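You operate a simulated robot arm through the tools that you are given. There is no shell and no other tool. Be economical: measure what you need, move in short steps, check, and stop when the job is done.

You run a simulated robot arm. Do the job below in one go: nothing can be reset, and whatever is moved stays where it is left.

JOB
Fetch the brown rag and set it on the numbered red spacer.

The check looks at the end state, three seconds after you hand in, the way a careful person would. Anything else that was tipped, shoved, dropped, spilled or broken makes it a failure.

ROBOT AND FRAMES
A 7-joint arm with a two-finger parallel gripper, fixed in place. Base frame: the origin is at the foot of the arm, x ahead of it, y to its left, z up; the work surface is at about z = 0. Lengths are in mm, angles in rad, forces in N, time in s.
With the tool pointing down near the work surface it reaches from about 240 to 620 mm from the base axis. Its first joint turns from -1.152 to 1.152 rad. Payload 2.6 kg.
The tool frame sits at the grasp point between the pads (the TCP): z along the fingers, y along the line on which they close. The tips reach 30 mm beyond it. The gripper opens to 94 mm. The fingers are 28 mm wide and 10 mm thick; the gripper's body (50 by 96 mm) begins 55 mm behind the TCP.
Orientation is told as [roll, pitch, yaw] about the base's x, y, z axes, in that order, counted from this pose: with the fingers straight down and closing along the base's y, the tool's x points along the base's -x, its y along +y and its z along -z.

CONTROLS
- The arm moves only by the tool apply_moves. Its argument "moves" is a list of rows, each an object of numbers (a shift or turn left out is 0, a gripper value left out holds the last): "dx", "dy", "dz": the shift along the tool's x, y, z in mm; "yaw": the turn about the tool's z in rad. In form: [{"dx": .., "dy": .., "dz": .., "yaw": ..}, ...]. A call has 1 to 8 rows; each row is the pose to reach, as a shift and turn from the pose commanded when the call began, along the tool's axes at that moment. "claw" is the closure, from 0 (fully open) to 1 (shut), set as the call begins (left out, the last holds). Each row takes 0.2 s and may step no farther than 50 mm and 0.15 rad from the row before; otherwise, or with a gripper value out of range, the whole call is refused. Where a pose cannot be reached the arm comes as near as it can. A force on the tool above 40 N (or 10 N above the force at the start of the call, whichever is more), or a blocked arm, ends the call early, and 0.2 s more pass. The fingers move at their own pace (about 72 mm/s each) and stop on an object; they squeeze with about 40 N. The grip force told is the motor's: it shows also when the fingers shut on nothing. Time passes only in rows, and 0.2 s behind the last, so rows that repeat a pose let the fingers close. It gives the time, the measured TCP pose, the force on the tool (base axes), the opening and the grip force at its end, in the units of the frame above (readings bear some noise), and new pictures: "pictures" is both (left out), scene, wrist or none.
- Cameras (640 x 400 px; columns grow to the right, rows downward): "scene" is fixed at [29.8, 431.9, 559.8]; the picture's right is [-0.81, -0.58, 0.00], its down [-0.36, 0.51, -0.78] and it looks along [0.46, -0.63, -0.62] (base axes); focal length 328 px, centre (320, 200). "wrist" rides on the gripper at [-37, 0, -58] in the tool frame; the picture's right is [0.00, -1.00, 0.00], its down [0.97, 0.00, -0.24] and it looks along [0.24, 0.00, 0.97] (tool axes); focal length 218 px, centre (320, 200). There is no depth. A picture from a camera that has moved, and an enlarged one, comes with that camera's place and axes in the base frame and with its lens.
- enlarge(camera, box): a new picture of the part [left, top, right, bottom] of that camera's present view, enlarged. The clock stands still meanwhile.
- sign_off(): hands the job in; it is judged then, once.

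Work in short steps. Places have to be worked out from the pictures, the camera data and where the tool is seen: move nearer, look again, correct. Check each grasp and each placing, and mend what went wrong. You have 90 turns and 170 pictures in all, those below and enlarged ones among them. Open the gripper and draw the arm clear of the work before you hand the job in, unless the task says otherwise; then end with one line.

The tools are called after "Call:" as name(argument=value, ...) on one line, values as JSON. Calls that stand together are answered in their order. apply_moves: Moves the arm, as the interface text tells. Its arguments: {"type":"object","properties":{"moves":{"type":"array","items":{"type":"object","properties":{"dx":{"type":"number"},"dy":{"type":"number"},"dz":{"type":"number"},"yaw":{"type":"number"}}}},"claw":{"type":"number"},"pictures":{"type":"string","enum":["both","scene","wrist","none"]}},"required":["moves"]} The other tools are called the same way: enlarge (camera, box) takes an enlarged picture of a part of a camera's view; sign_off () hands the job in.

At the start:

```text
time: 0.0
ee_pos: [352.8, 30.5, 293.8]
ee_rot: [-0.001, -0.001, 0.0]
wrist_force: [-0.2, 0.0, 0.7]
width: 93.7
finger_force: 0.0
```

scene: 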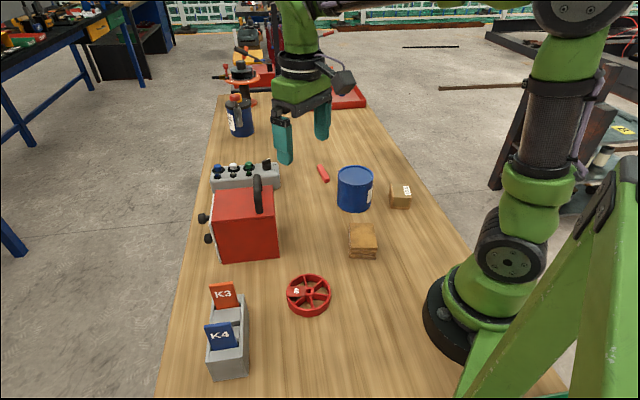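
wrist: 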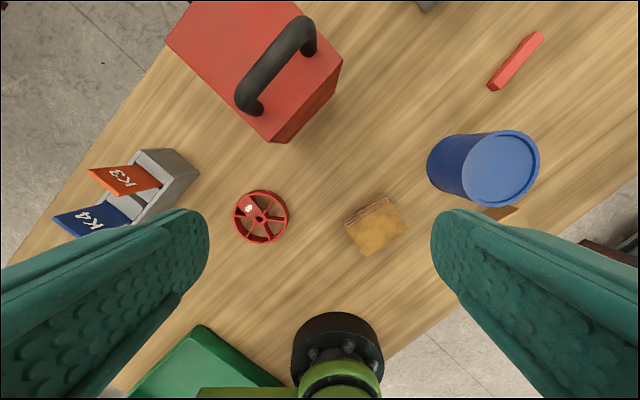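

I'll enlarge the scene view to tell the brown rag and the numbered red spacer apart from the other items.

Call:
enlarge(camera="scene", box=[270, 150, 430, 330])

Call:
enlarge(camera="scene", box=[190, 60, 380, 200])

Call:
enlarge(camera="wrist", box=[200, 150, 440, 300])

```text
2.22 times, centred on (350, 240) of scene
camera zoom: at [29.8, 431.9, 559.8], right [-0.81, -0.58, 0.0], down [-0.36, 0.51, -0.78], along [0.46, -0.63, -0.62], focal length 729 px, centre (253, 111)
```

zoom: 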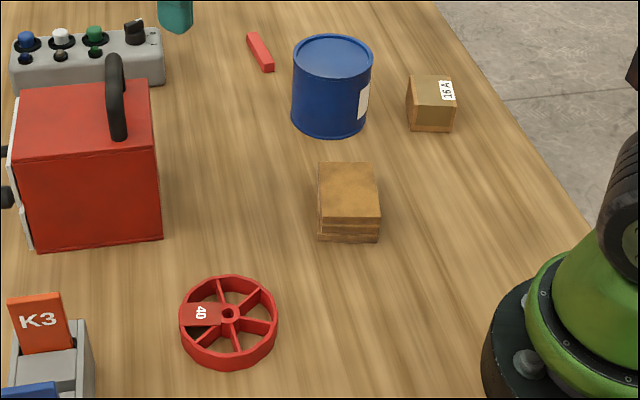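

```text
2.86 times, centred on (285, 130) of scene
camera zoom: at [29.8, 431.9, 559.8], right [-0.81, -0.58, 0.0], down [-0.36, 0.51, -0.78], along [0.46, -0.63, -0.62], focal length 938 px, centre (420, 400)
```

zoom: 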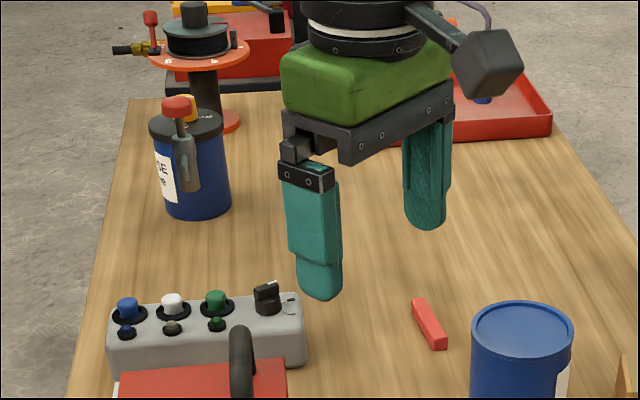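

```text
2.67 times, centred on (320, 225) of wrist
camera zoom: at [387.3, 30.7, 351.5], right [0.0, -1.0, 0.0], down [-0.97, 0.0, 0.24], along [-0.24, 0.0, -0.97], focal length 582 px, centre (320, 133)
```

zoom: 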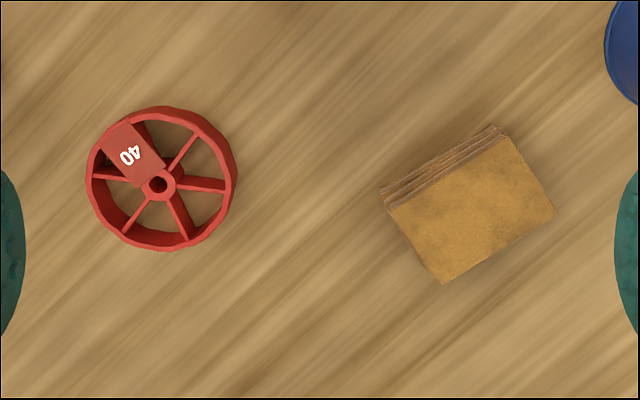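

The brown folded cloth stack is at about (264, -60), roughly 82x57x27 mm. The red spoked wheel marked "40" is the spacer, at about (276, 128). I'll move above the rag and turn so the fingers close across its short side.

Call:
apply_moves(moves=[{"dx": 12, "dy": -13, "dz": 17, "yaw": 0.14}, {"dx": 25, "dy": -26, "dz": 34, "yaw": 0.28}, {"dx": 38, "dy": -39, "dz": 52, "yaw": 0.42}, {"dx": 51, "dy": -52, "dz": 70, "yaw": 0.56}, {"dx": 64, "dy": -65, "dz": 88, "yaw": 0.7}, {"dx": 77, "dy": -78, "dz": 106, "yaw": 0.84}, {"dx": 89, "dy": -90, "dz": 124, "yaw": 0.98}, {"dx": 89, "dy": -90, "dz": 124, "yaw": 0.98}], claw=0)

```text
time: 1.8
ee_pos: [261.5, -58.5, 168.9]
ee_rot: [-0.001, -0.001, -0.982]
wrist_force: [0.0, -0.3, -0.2]
width: 93.9
finger_force: 0.1
camera wrist: at [280.7, -90.6, 228.3], right [-0.83, -0.56, 0.0], down [-0.54, 0.81, 0.24], along [-0.13, 0.2, -0.97], focal length 218 px, centre (320, 200)
```

scene: 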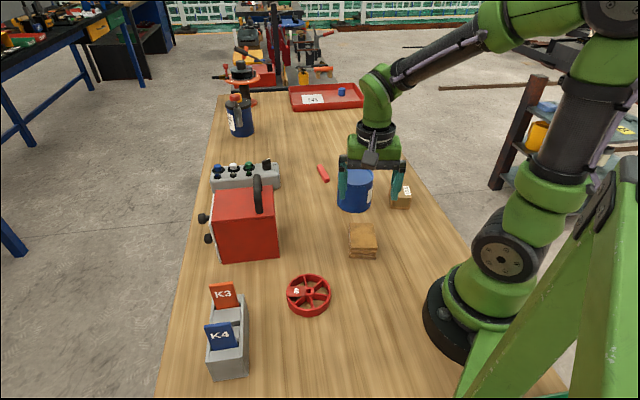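
wrist: 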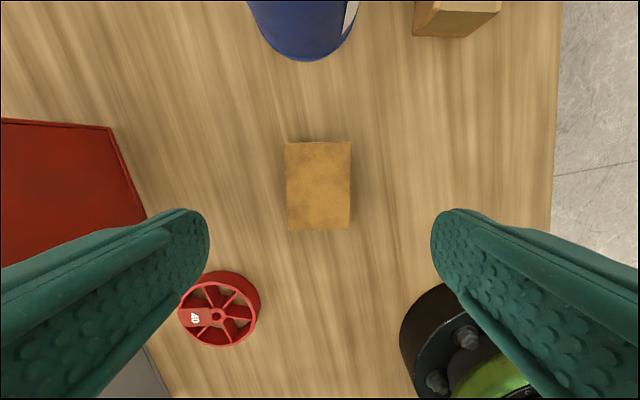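

The rag sits centred and square beneath the TCP, about 61 mm wide between the fingers. I'll descend until the tips are about 6 mm above the surface.

Call:
apply_moves(moves=[{"dz": 45}, {"dz": 85}, {"dz": 115}, {"dz": 132}, {"dz": 132}])

```text
time: 3.0
ee_pos: [262.3, -57.5, 35.4]
ee_rot: [-0.001, 0.001, -0.981]
wrist_force: [0.0, -0.4, 0.4]
width: 94.1
finger_force: 0.0
camera wrist: at [281.0, -89.2, 94.6], right [-0.83, -0.56, 0.0], down [-0.54, 0.81, 0.24], along [-0.13, 0.2, -0.97], focal length 218 px, centre (320, 200)
```

scene: 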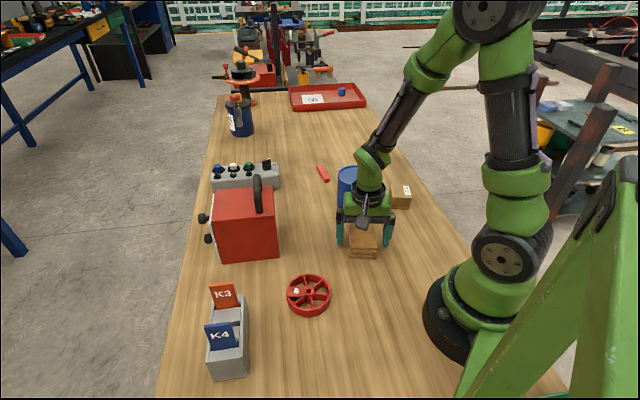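
wrist: 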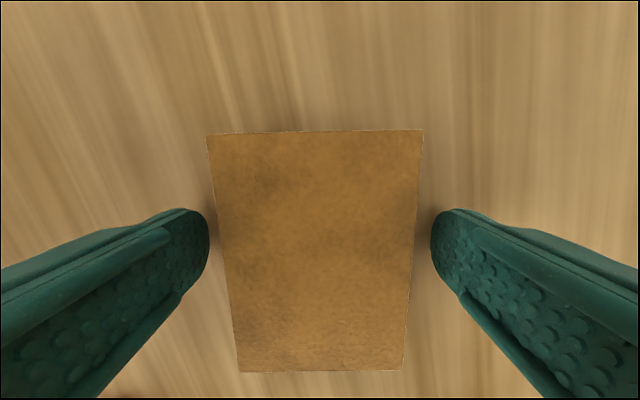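

The rag is well bracketed by the fingers, so I'll close the gripper now.

Call:
apply_moves(moves=[{"dz": 0}, {"dz": 0}, {"dz": 0}, {"dz": 0}], claw=1)

```text
time: 4.0
ee_pos: [261.5, -57.1, 36.2]
ee_rot: [0.001, 0.0, -0.98]
wrist_force: [-1.0, -0.3, -0.4]
width: 61.8
finger_force: 39.7
camera wrist: at [281.0, -89.2, 94.9], right [-0.83, -0.56, 0.0], down [-0.54, 0.81, 0.24], along [-0.13, 0.2, -0.97], focal length 218 px, centre (320, 200)
```

scene: 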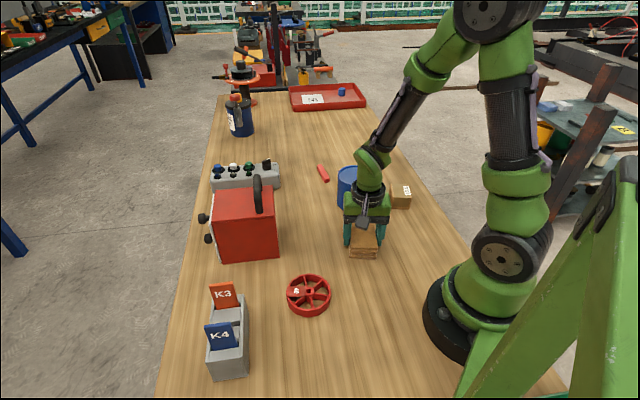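
wrist: 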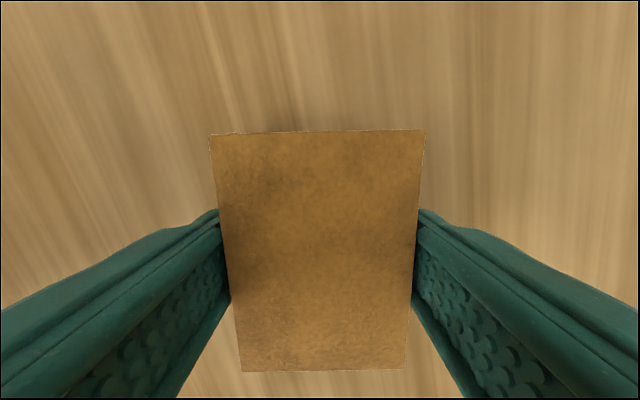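

The grip holds at 62 mm with 40 N. I'll lift 100 mm and check that the rag comes up whole.

Call:
apply_moves(moves=[{"dz": -15}, {"dz": -35}, {"dz": -65}, {"dz": -100}, {"dz": -100}])

Call:
enlarge(camera="scene", box=[270, 150, 430, 330])

```text
time: 5.2
ee_pos: [262.1, -60.5, 137.5]
ee_rot: [0.0, 0.0, -0.98]
wrist_force: [-0.1, 1.0, 0.0]
width: 61.7
finger_force: 40.0
camera wrist: at [281.2, -90.8, 196.4], right [-0.83, -0.56, 0.0], down [-0.54, 0.81, 0.24], along [-0.13, 0.2, -0.97], focal length 218 px, centre (320, 200)
```

scene: 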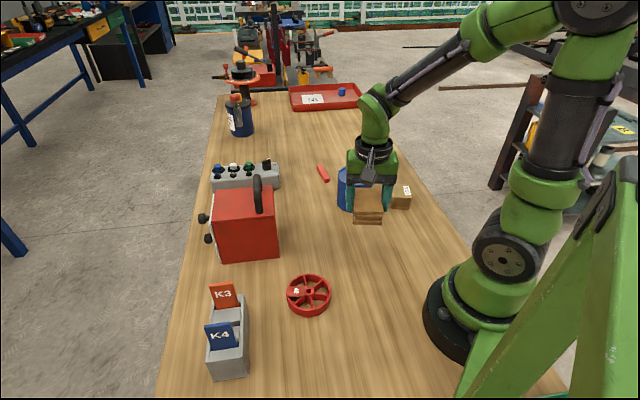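
wrist: 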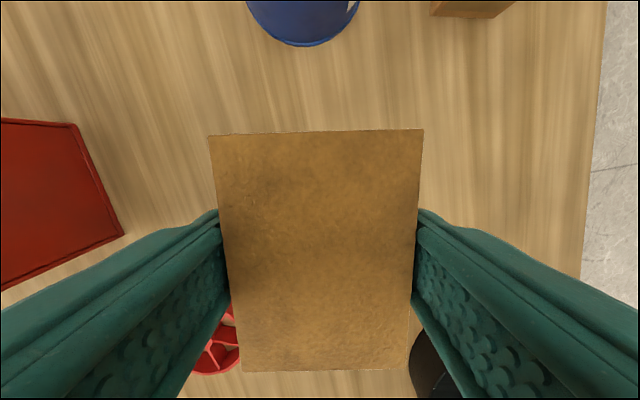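

```text
2.22 times, centred on (350, 240) of scene
camera zoom: at [29.8, 431.9, 559.8], right [-0.81, -0.58, 0.0], down [-0.36, 0.51, -0.78], along [0.46, -0.63, -0.62], focal length 729 px, centre (253, 111)
```

zoom: 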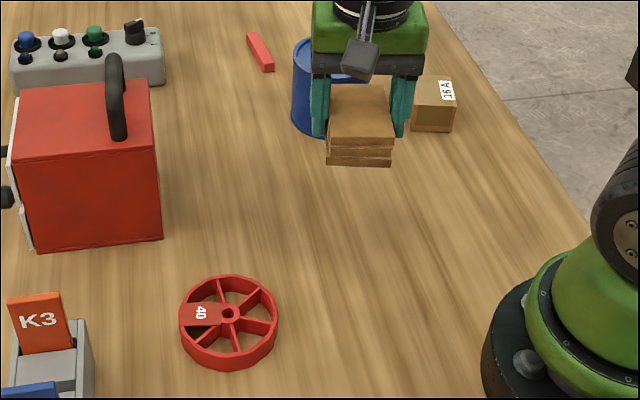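

The rag came up whole and behaves as stiff. Next I'll carry it level at this height to over the wheel, whose centre I put at about (277, 128).

Call:
apply_moves(moves=[{"dx": 16, "dy": 13}, {"dx": 45, "dy": 36}, {"dx": 75, "dy": 60}, {"dx": 104, "dy": 83}, {"dx": 130, "dy": 104}, {"dx": 145, "dy": 116}, {"dx": 145, "dy": 116}])

Call:
enlarge(camera="scene", box=[220, 200, 400, 330])

```text
time: 6.8
ee_pos: [279.0, 124.7, 137.2]
ee_rot: [0.001, 0.0, -0.979]
wrist_force: [-0.6, 0.0, -0.7]
width: 61.4
finger_force: 40.5
camera wrist: at [299.2, 93.3, 196.7], right [-0.83, -0.56, 0.0], down [-0.54, 0.81, 0.24], along [-0.13, 0.2, -0.97], focal length 218 px, centre (320, 200)
```

scene: 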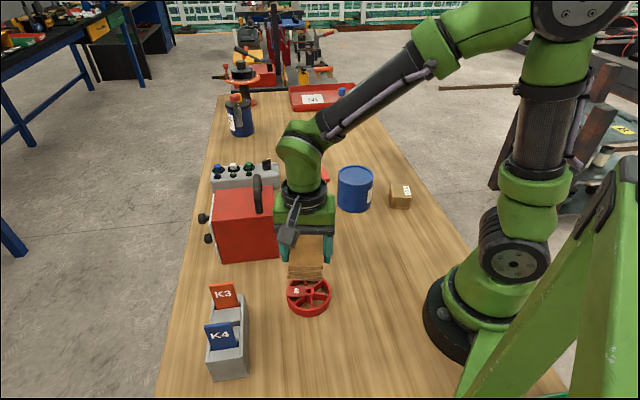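
wrist: 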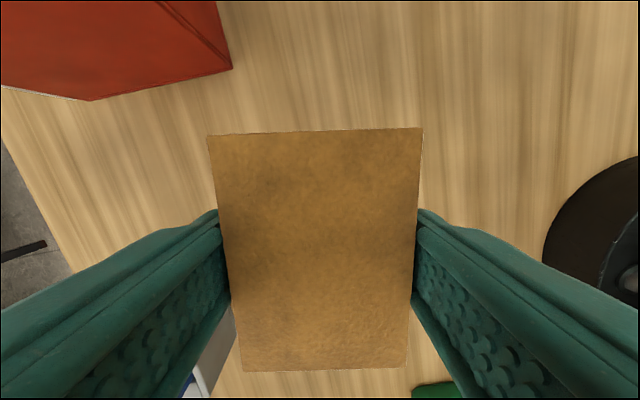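

```text
3.08 times, centred on (310, 265) of scene
camera zoom: at [29.8, 432.0, 559.8], right [-0.81, -0.58, 0.0], down [-0.36, 0.51, -0.78], along [0.46, -0.63, -0.62], focal length 1010 px, centre (351, 0)
```

zoom: 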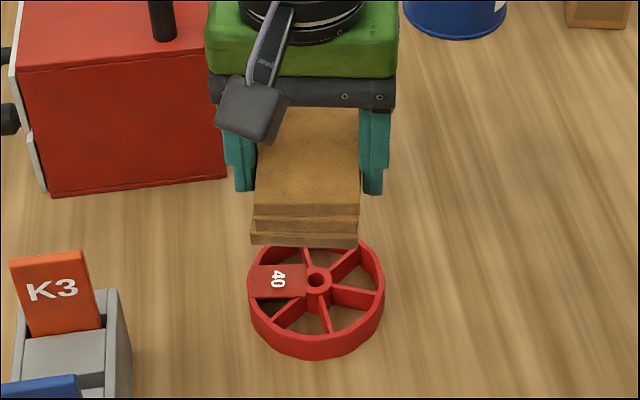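

The rag should be above the wheel. I'll lower to TCP z ≈ 72, about 12 mm above contact, and compare the alignment.

Call:
apply_moves(moves=[{"dz": 25}, {"dz": 50}, {"dz": 65}, {"dz": 65}], pictures="none")

Call:
enlarge(camera="scene", box=[260, 220, 360, 330])

```text
time: 7.8
ee_pos: [278.3, 125.8, 70.6]
ee_rot: [-0.002, -0.001, -0.98]
wrist_force: [-0.2, -1.3, -1.6]
width: 61.5
finger_force: 39.8
```

```text
3.64 times, centred on (310, 275) of scene
camera zoom: at [29.8, 431.9, 559.8], right [-0.81, -0.58, 0.0], down [-0.36, 0.51, -0.78], along [0.46, -0.63, -0.62], focal length 1193 px, centre (356, -73)
```

zoom: 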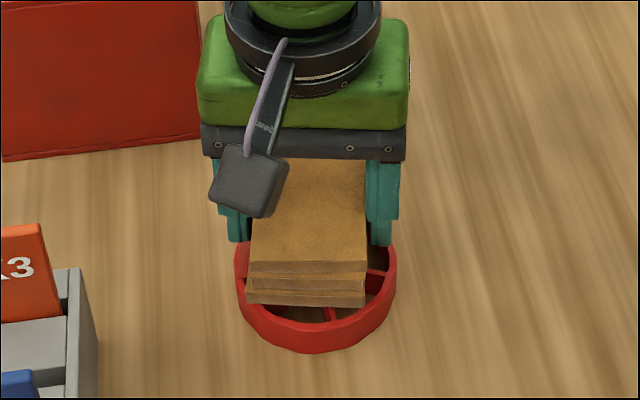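

Projecting the rag's edges against the wheel shows it centred within about 3 mm. I'll lower slowly and watch the force for contact.

Call:
apply_moves(moves=[{"dx": 2, "dz": 4}, {"dx": 2, "dz": 8}, {"dx": 2, "dz": 8}], pictures="none")

Call:
enlarge(camera="scene", box=[260, 220, 360, 330])

```text
time: 8.6
ee_pos: [278.9, 127.2, 63.7]
ee_rot: [0.0, 0.0, -0.981]
wrist_force: [-0.6, -0.2, -0.5]
width: 61.3
finger_force: 39.7
```

```text
3.64 times, centred on (310, 275) of scene
camera zoom: at [29.8, 431.9, 559.8], right [-0.81, -0.58, 0.0], down [-0.36, 0.51, -0.78], along [0.46, -0.63, -0.62], focal length 1193 px, centre (356, -73)
```

zoom: 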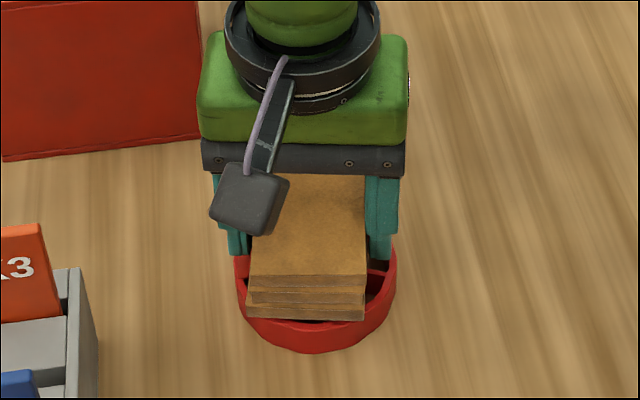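

Still no contact force. I'll go down in 2 mm steps.

Call:
apply_moves(moves=[{"dz": 1.5}, {"dz": 3}, {"dz": 3}], pictures="none")

```text
time: 9.4
ee_pos: [277.5, 127.3, 61.0]
ee_rot: [0.001, -0.001, -0.979]
wrist_force: [0.3, -1.2, -0.2]
width: 61.5
finger_force: 40.2
```

No contact yet, so I'll lower another 2 mm.

Call:
apply_moves(moves=[{"dz": 1}, {"dz": 2}, {"dz": 2}], pictures="none")

```text
time: 10.2
ee_pos: [278.3, 127.7, 59.2]
ee_rot: [-0.001, 0.0, -0.977]
wrist_force: [0.1, 0.5, -1.1]
width: 61.4
finger_force: 40.0
```

Still free, so another 2 mm down.

Call:
apply_moves(moves=[{"dz": 1}, {"dz": 2}, {"dz": 2}], pictures="none")

Call:
enlarge(camera="scene", box=[260, 220, 360, 330])

```text
time: 11.0
ee_pos: [277.7, 128.0, 57.0]
ee_rot: [0.001, 0.0, -0.981]
wrist_force: [-1.9, -1.8, 22.8]
width: 61.5
finger_force: 40.1
```

```text
3.64 times, centred on (310, 275) of scene
camera zoom: at [29.7, 431.9, 559.8], right [-0.81, -0.58, 0.0], down [-0.36, 0.51, -0.78], along [0.46, -0.63, -0.62], focal length 1193 px, centre (356, -73)
```

zoom: 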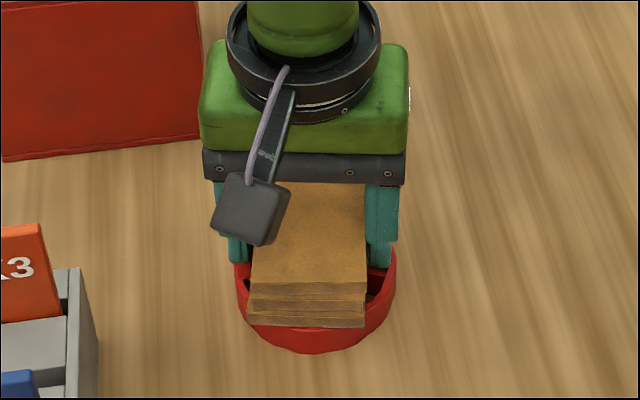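

Contact reads 23 N up at TCP z = 57, with the rag over the wheel. I'll ease up slightly to relieve the push, then open the gripper.

Call:
apply_moves(moves=[{"dz": -0.7}, {"dz": -0.7}], pictures="none")

Call:
apply_moves(moves=[{"dz": 0}, {"dz": 0}, {"dz": 0}, {"dz": 0}], claw=0)

```text
time: 11.6
ee_pos: [277.7, 129.0, 57.5]
ee_rot: [0.001, -0.001, -0.98]
wrist_force: [-1.8, 0.2, 21.0]
width: 61.3
finger_force: 40.5
```

```text
time: 12.6
ee_pos: [276.8, 127.6, 57.4]
ee_rot: [0.0, 0.0, -0.98]
wrist_force: [0.2, 0.0, 0.2]
width: 93.8
finger_force: 0.0
camera wrist: at [296.5, 96.8, 115.9], right [-0.83, -0.56, 0.0], down [-0.54, 0.81, 0.24], along [-0.13, 0.2, -0.97], focal length 218 px, centre (320, 200)
```

scene: 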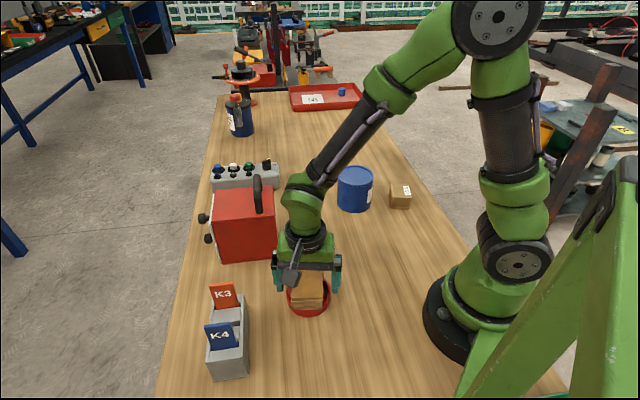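
wrist: 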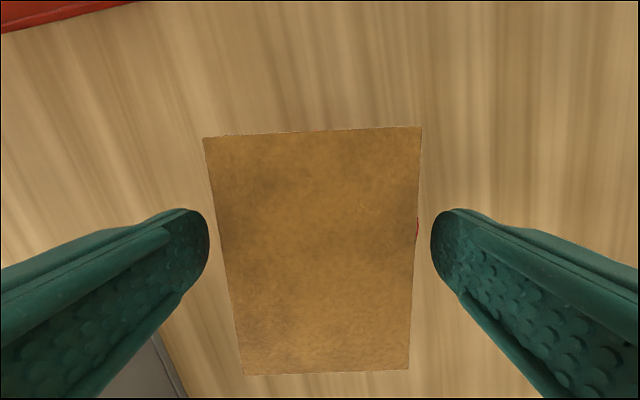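

The rag is released and both fingers are clear of it. I'll rise straight up and draw back to check.

Call:
apply_moves(moves=[{"dz": -20}, {"dz": -60}, {"dz": -105}, {"dz": -150}, {"dz": -170, "dx": -40}, {"dz": -180, "dx": -80}, {"dz": -180, "dx": -110}, {"dz": -180, "dx": -110}])

Call:
enlarge(camera="scene", box=[220, 220, 400, 340])

```text
time: 14.4
ee_pos: [338.9, 36.3, 237.4]
ee_rot: [0.0, -0.001, -0.981]
wrist_force: [-0.4, -0.5, -0.5]
width: 94.1
finger_force: 0.0
camera wrist: at [358.7, 4.5, 295.4], right [-0.83, -0.56, 0.0], down [-0.54, 0.81, 0.24], along [-0.13, 0.2, -0.97], focal length 218 px, centre (320, 200)
```

scene: 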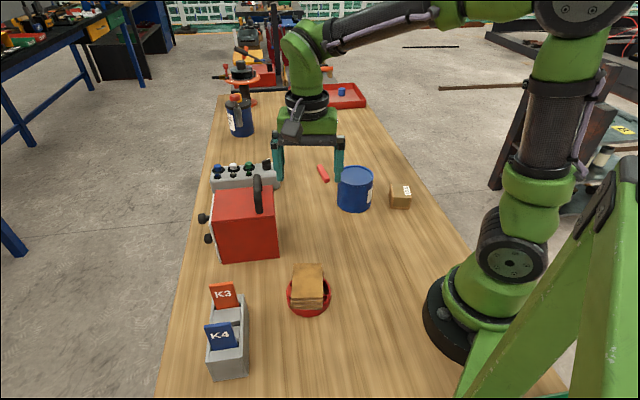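
wrist: 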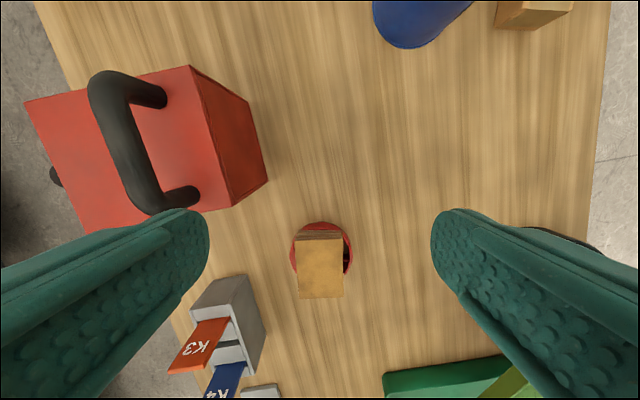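

```text
3.33 times, centred on (310, 280) of scene
camera zoom: at [29.8, 431.9, 559.8], right [-0.81, -0.58, 0.0], down [-0.36, 0.51, -0.78], along [0.46, -0.63, -0.62], focal length 1094 px, centre (353, -67)
```

zoom: 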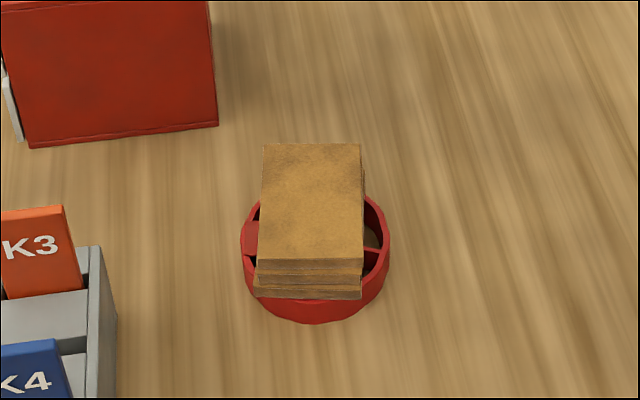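

The rag lies flat on the "40" wheel, well supported. Nothing else has moved and the arm is clear, so I'm handing in.

Call:
sign_off()

```text
The job is handed in.
```

The brown rag is lying flat on the red spacer marked "40", a few mm off centre; the gripper is open, the arm is drawn clear, and nothing else was moved.
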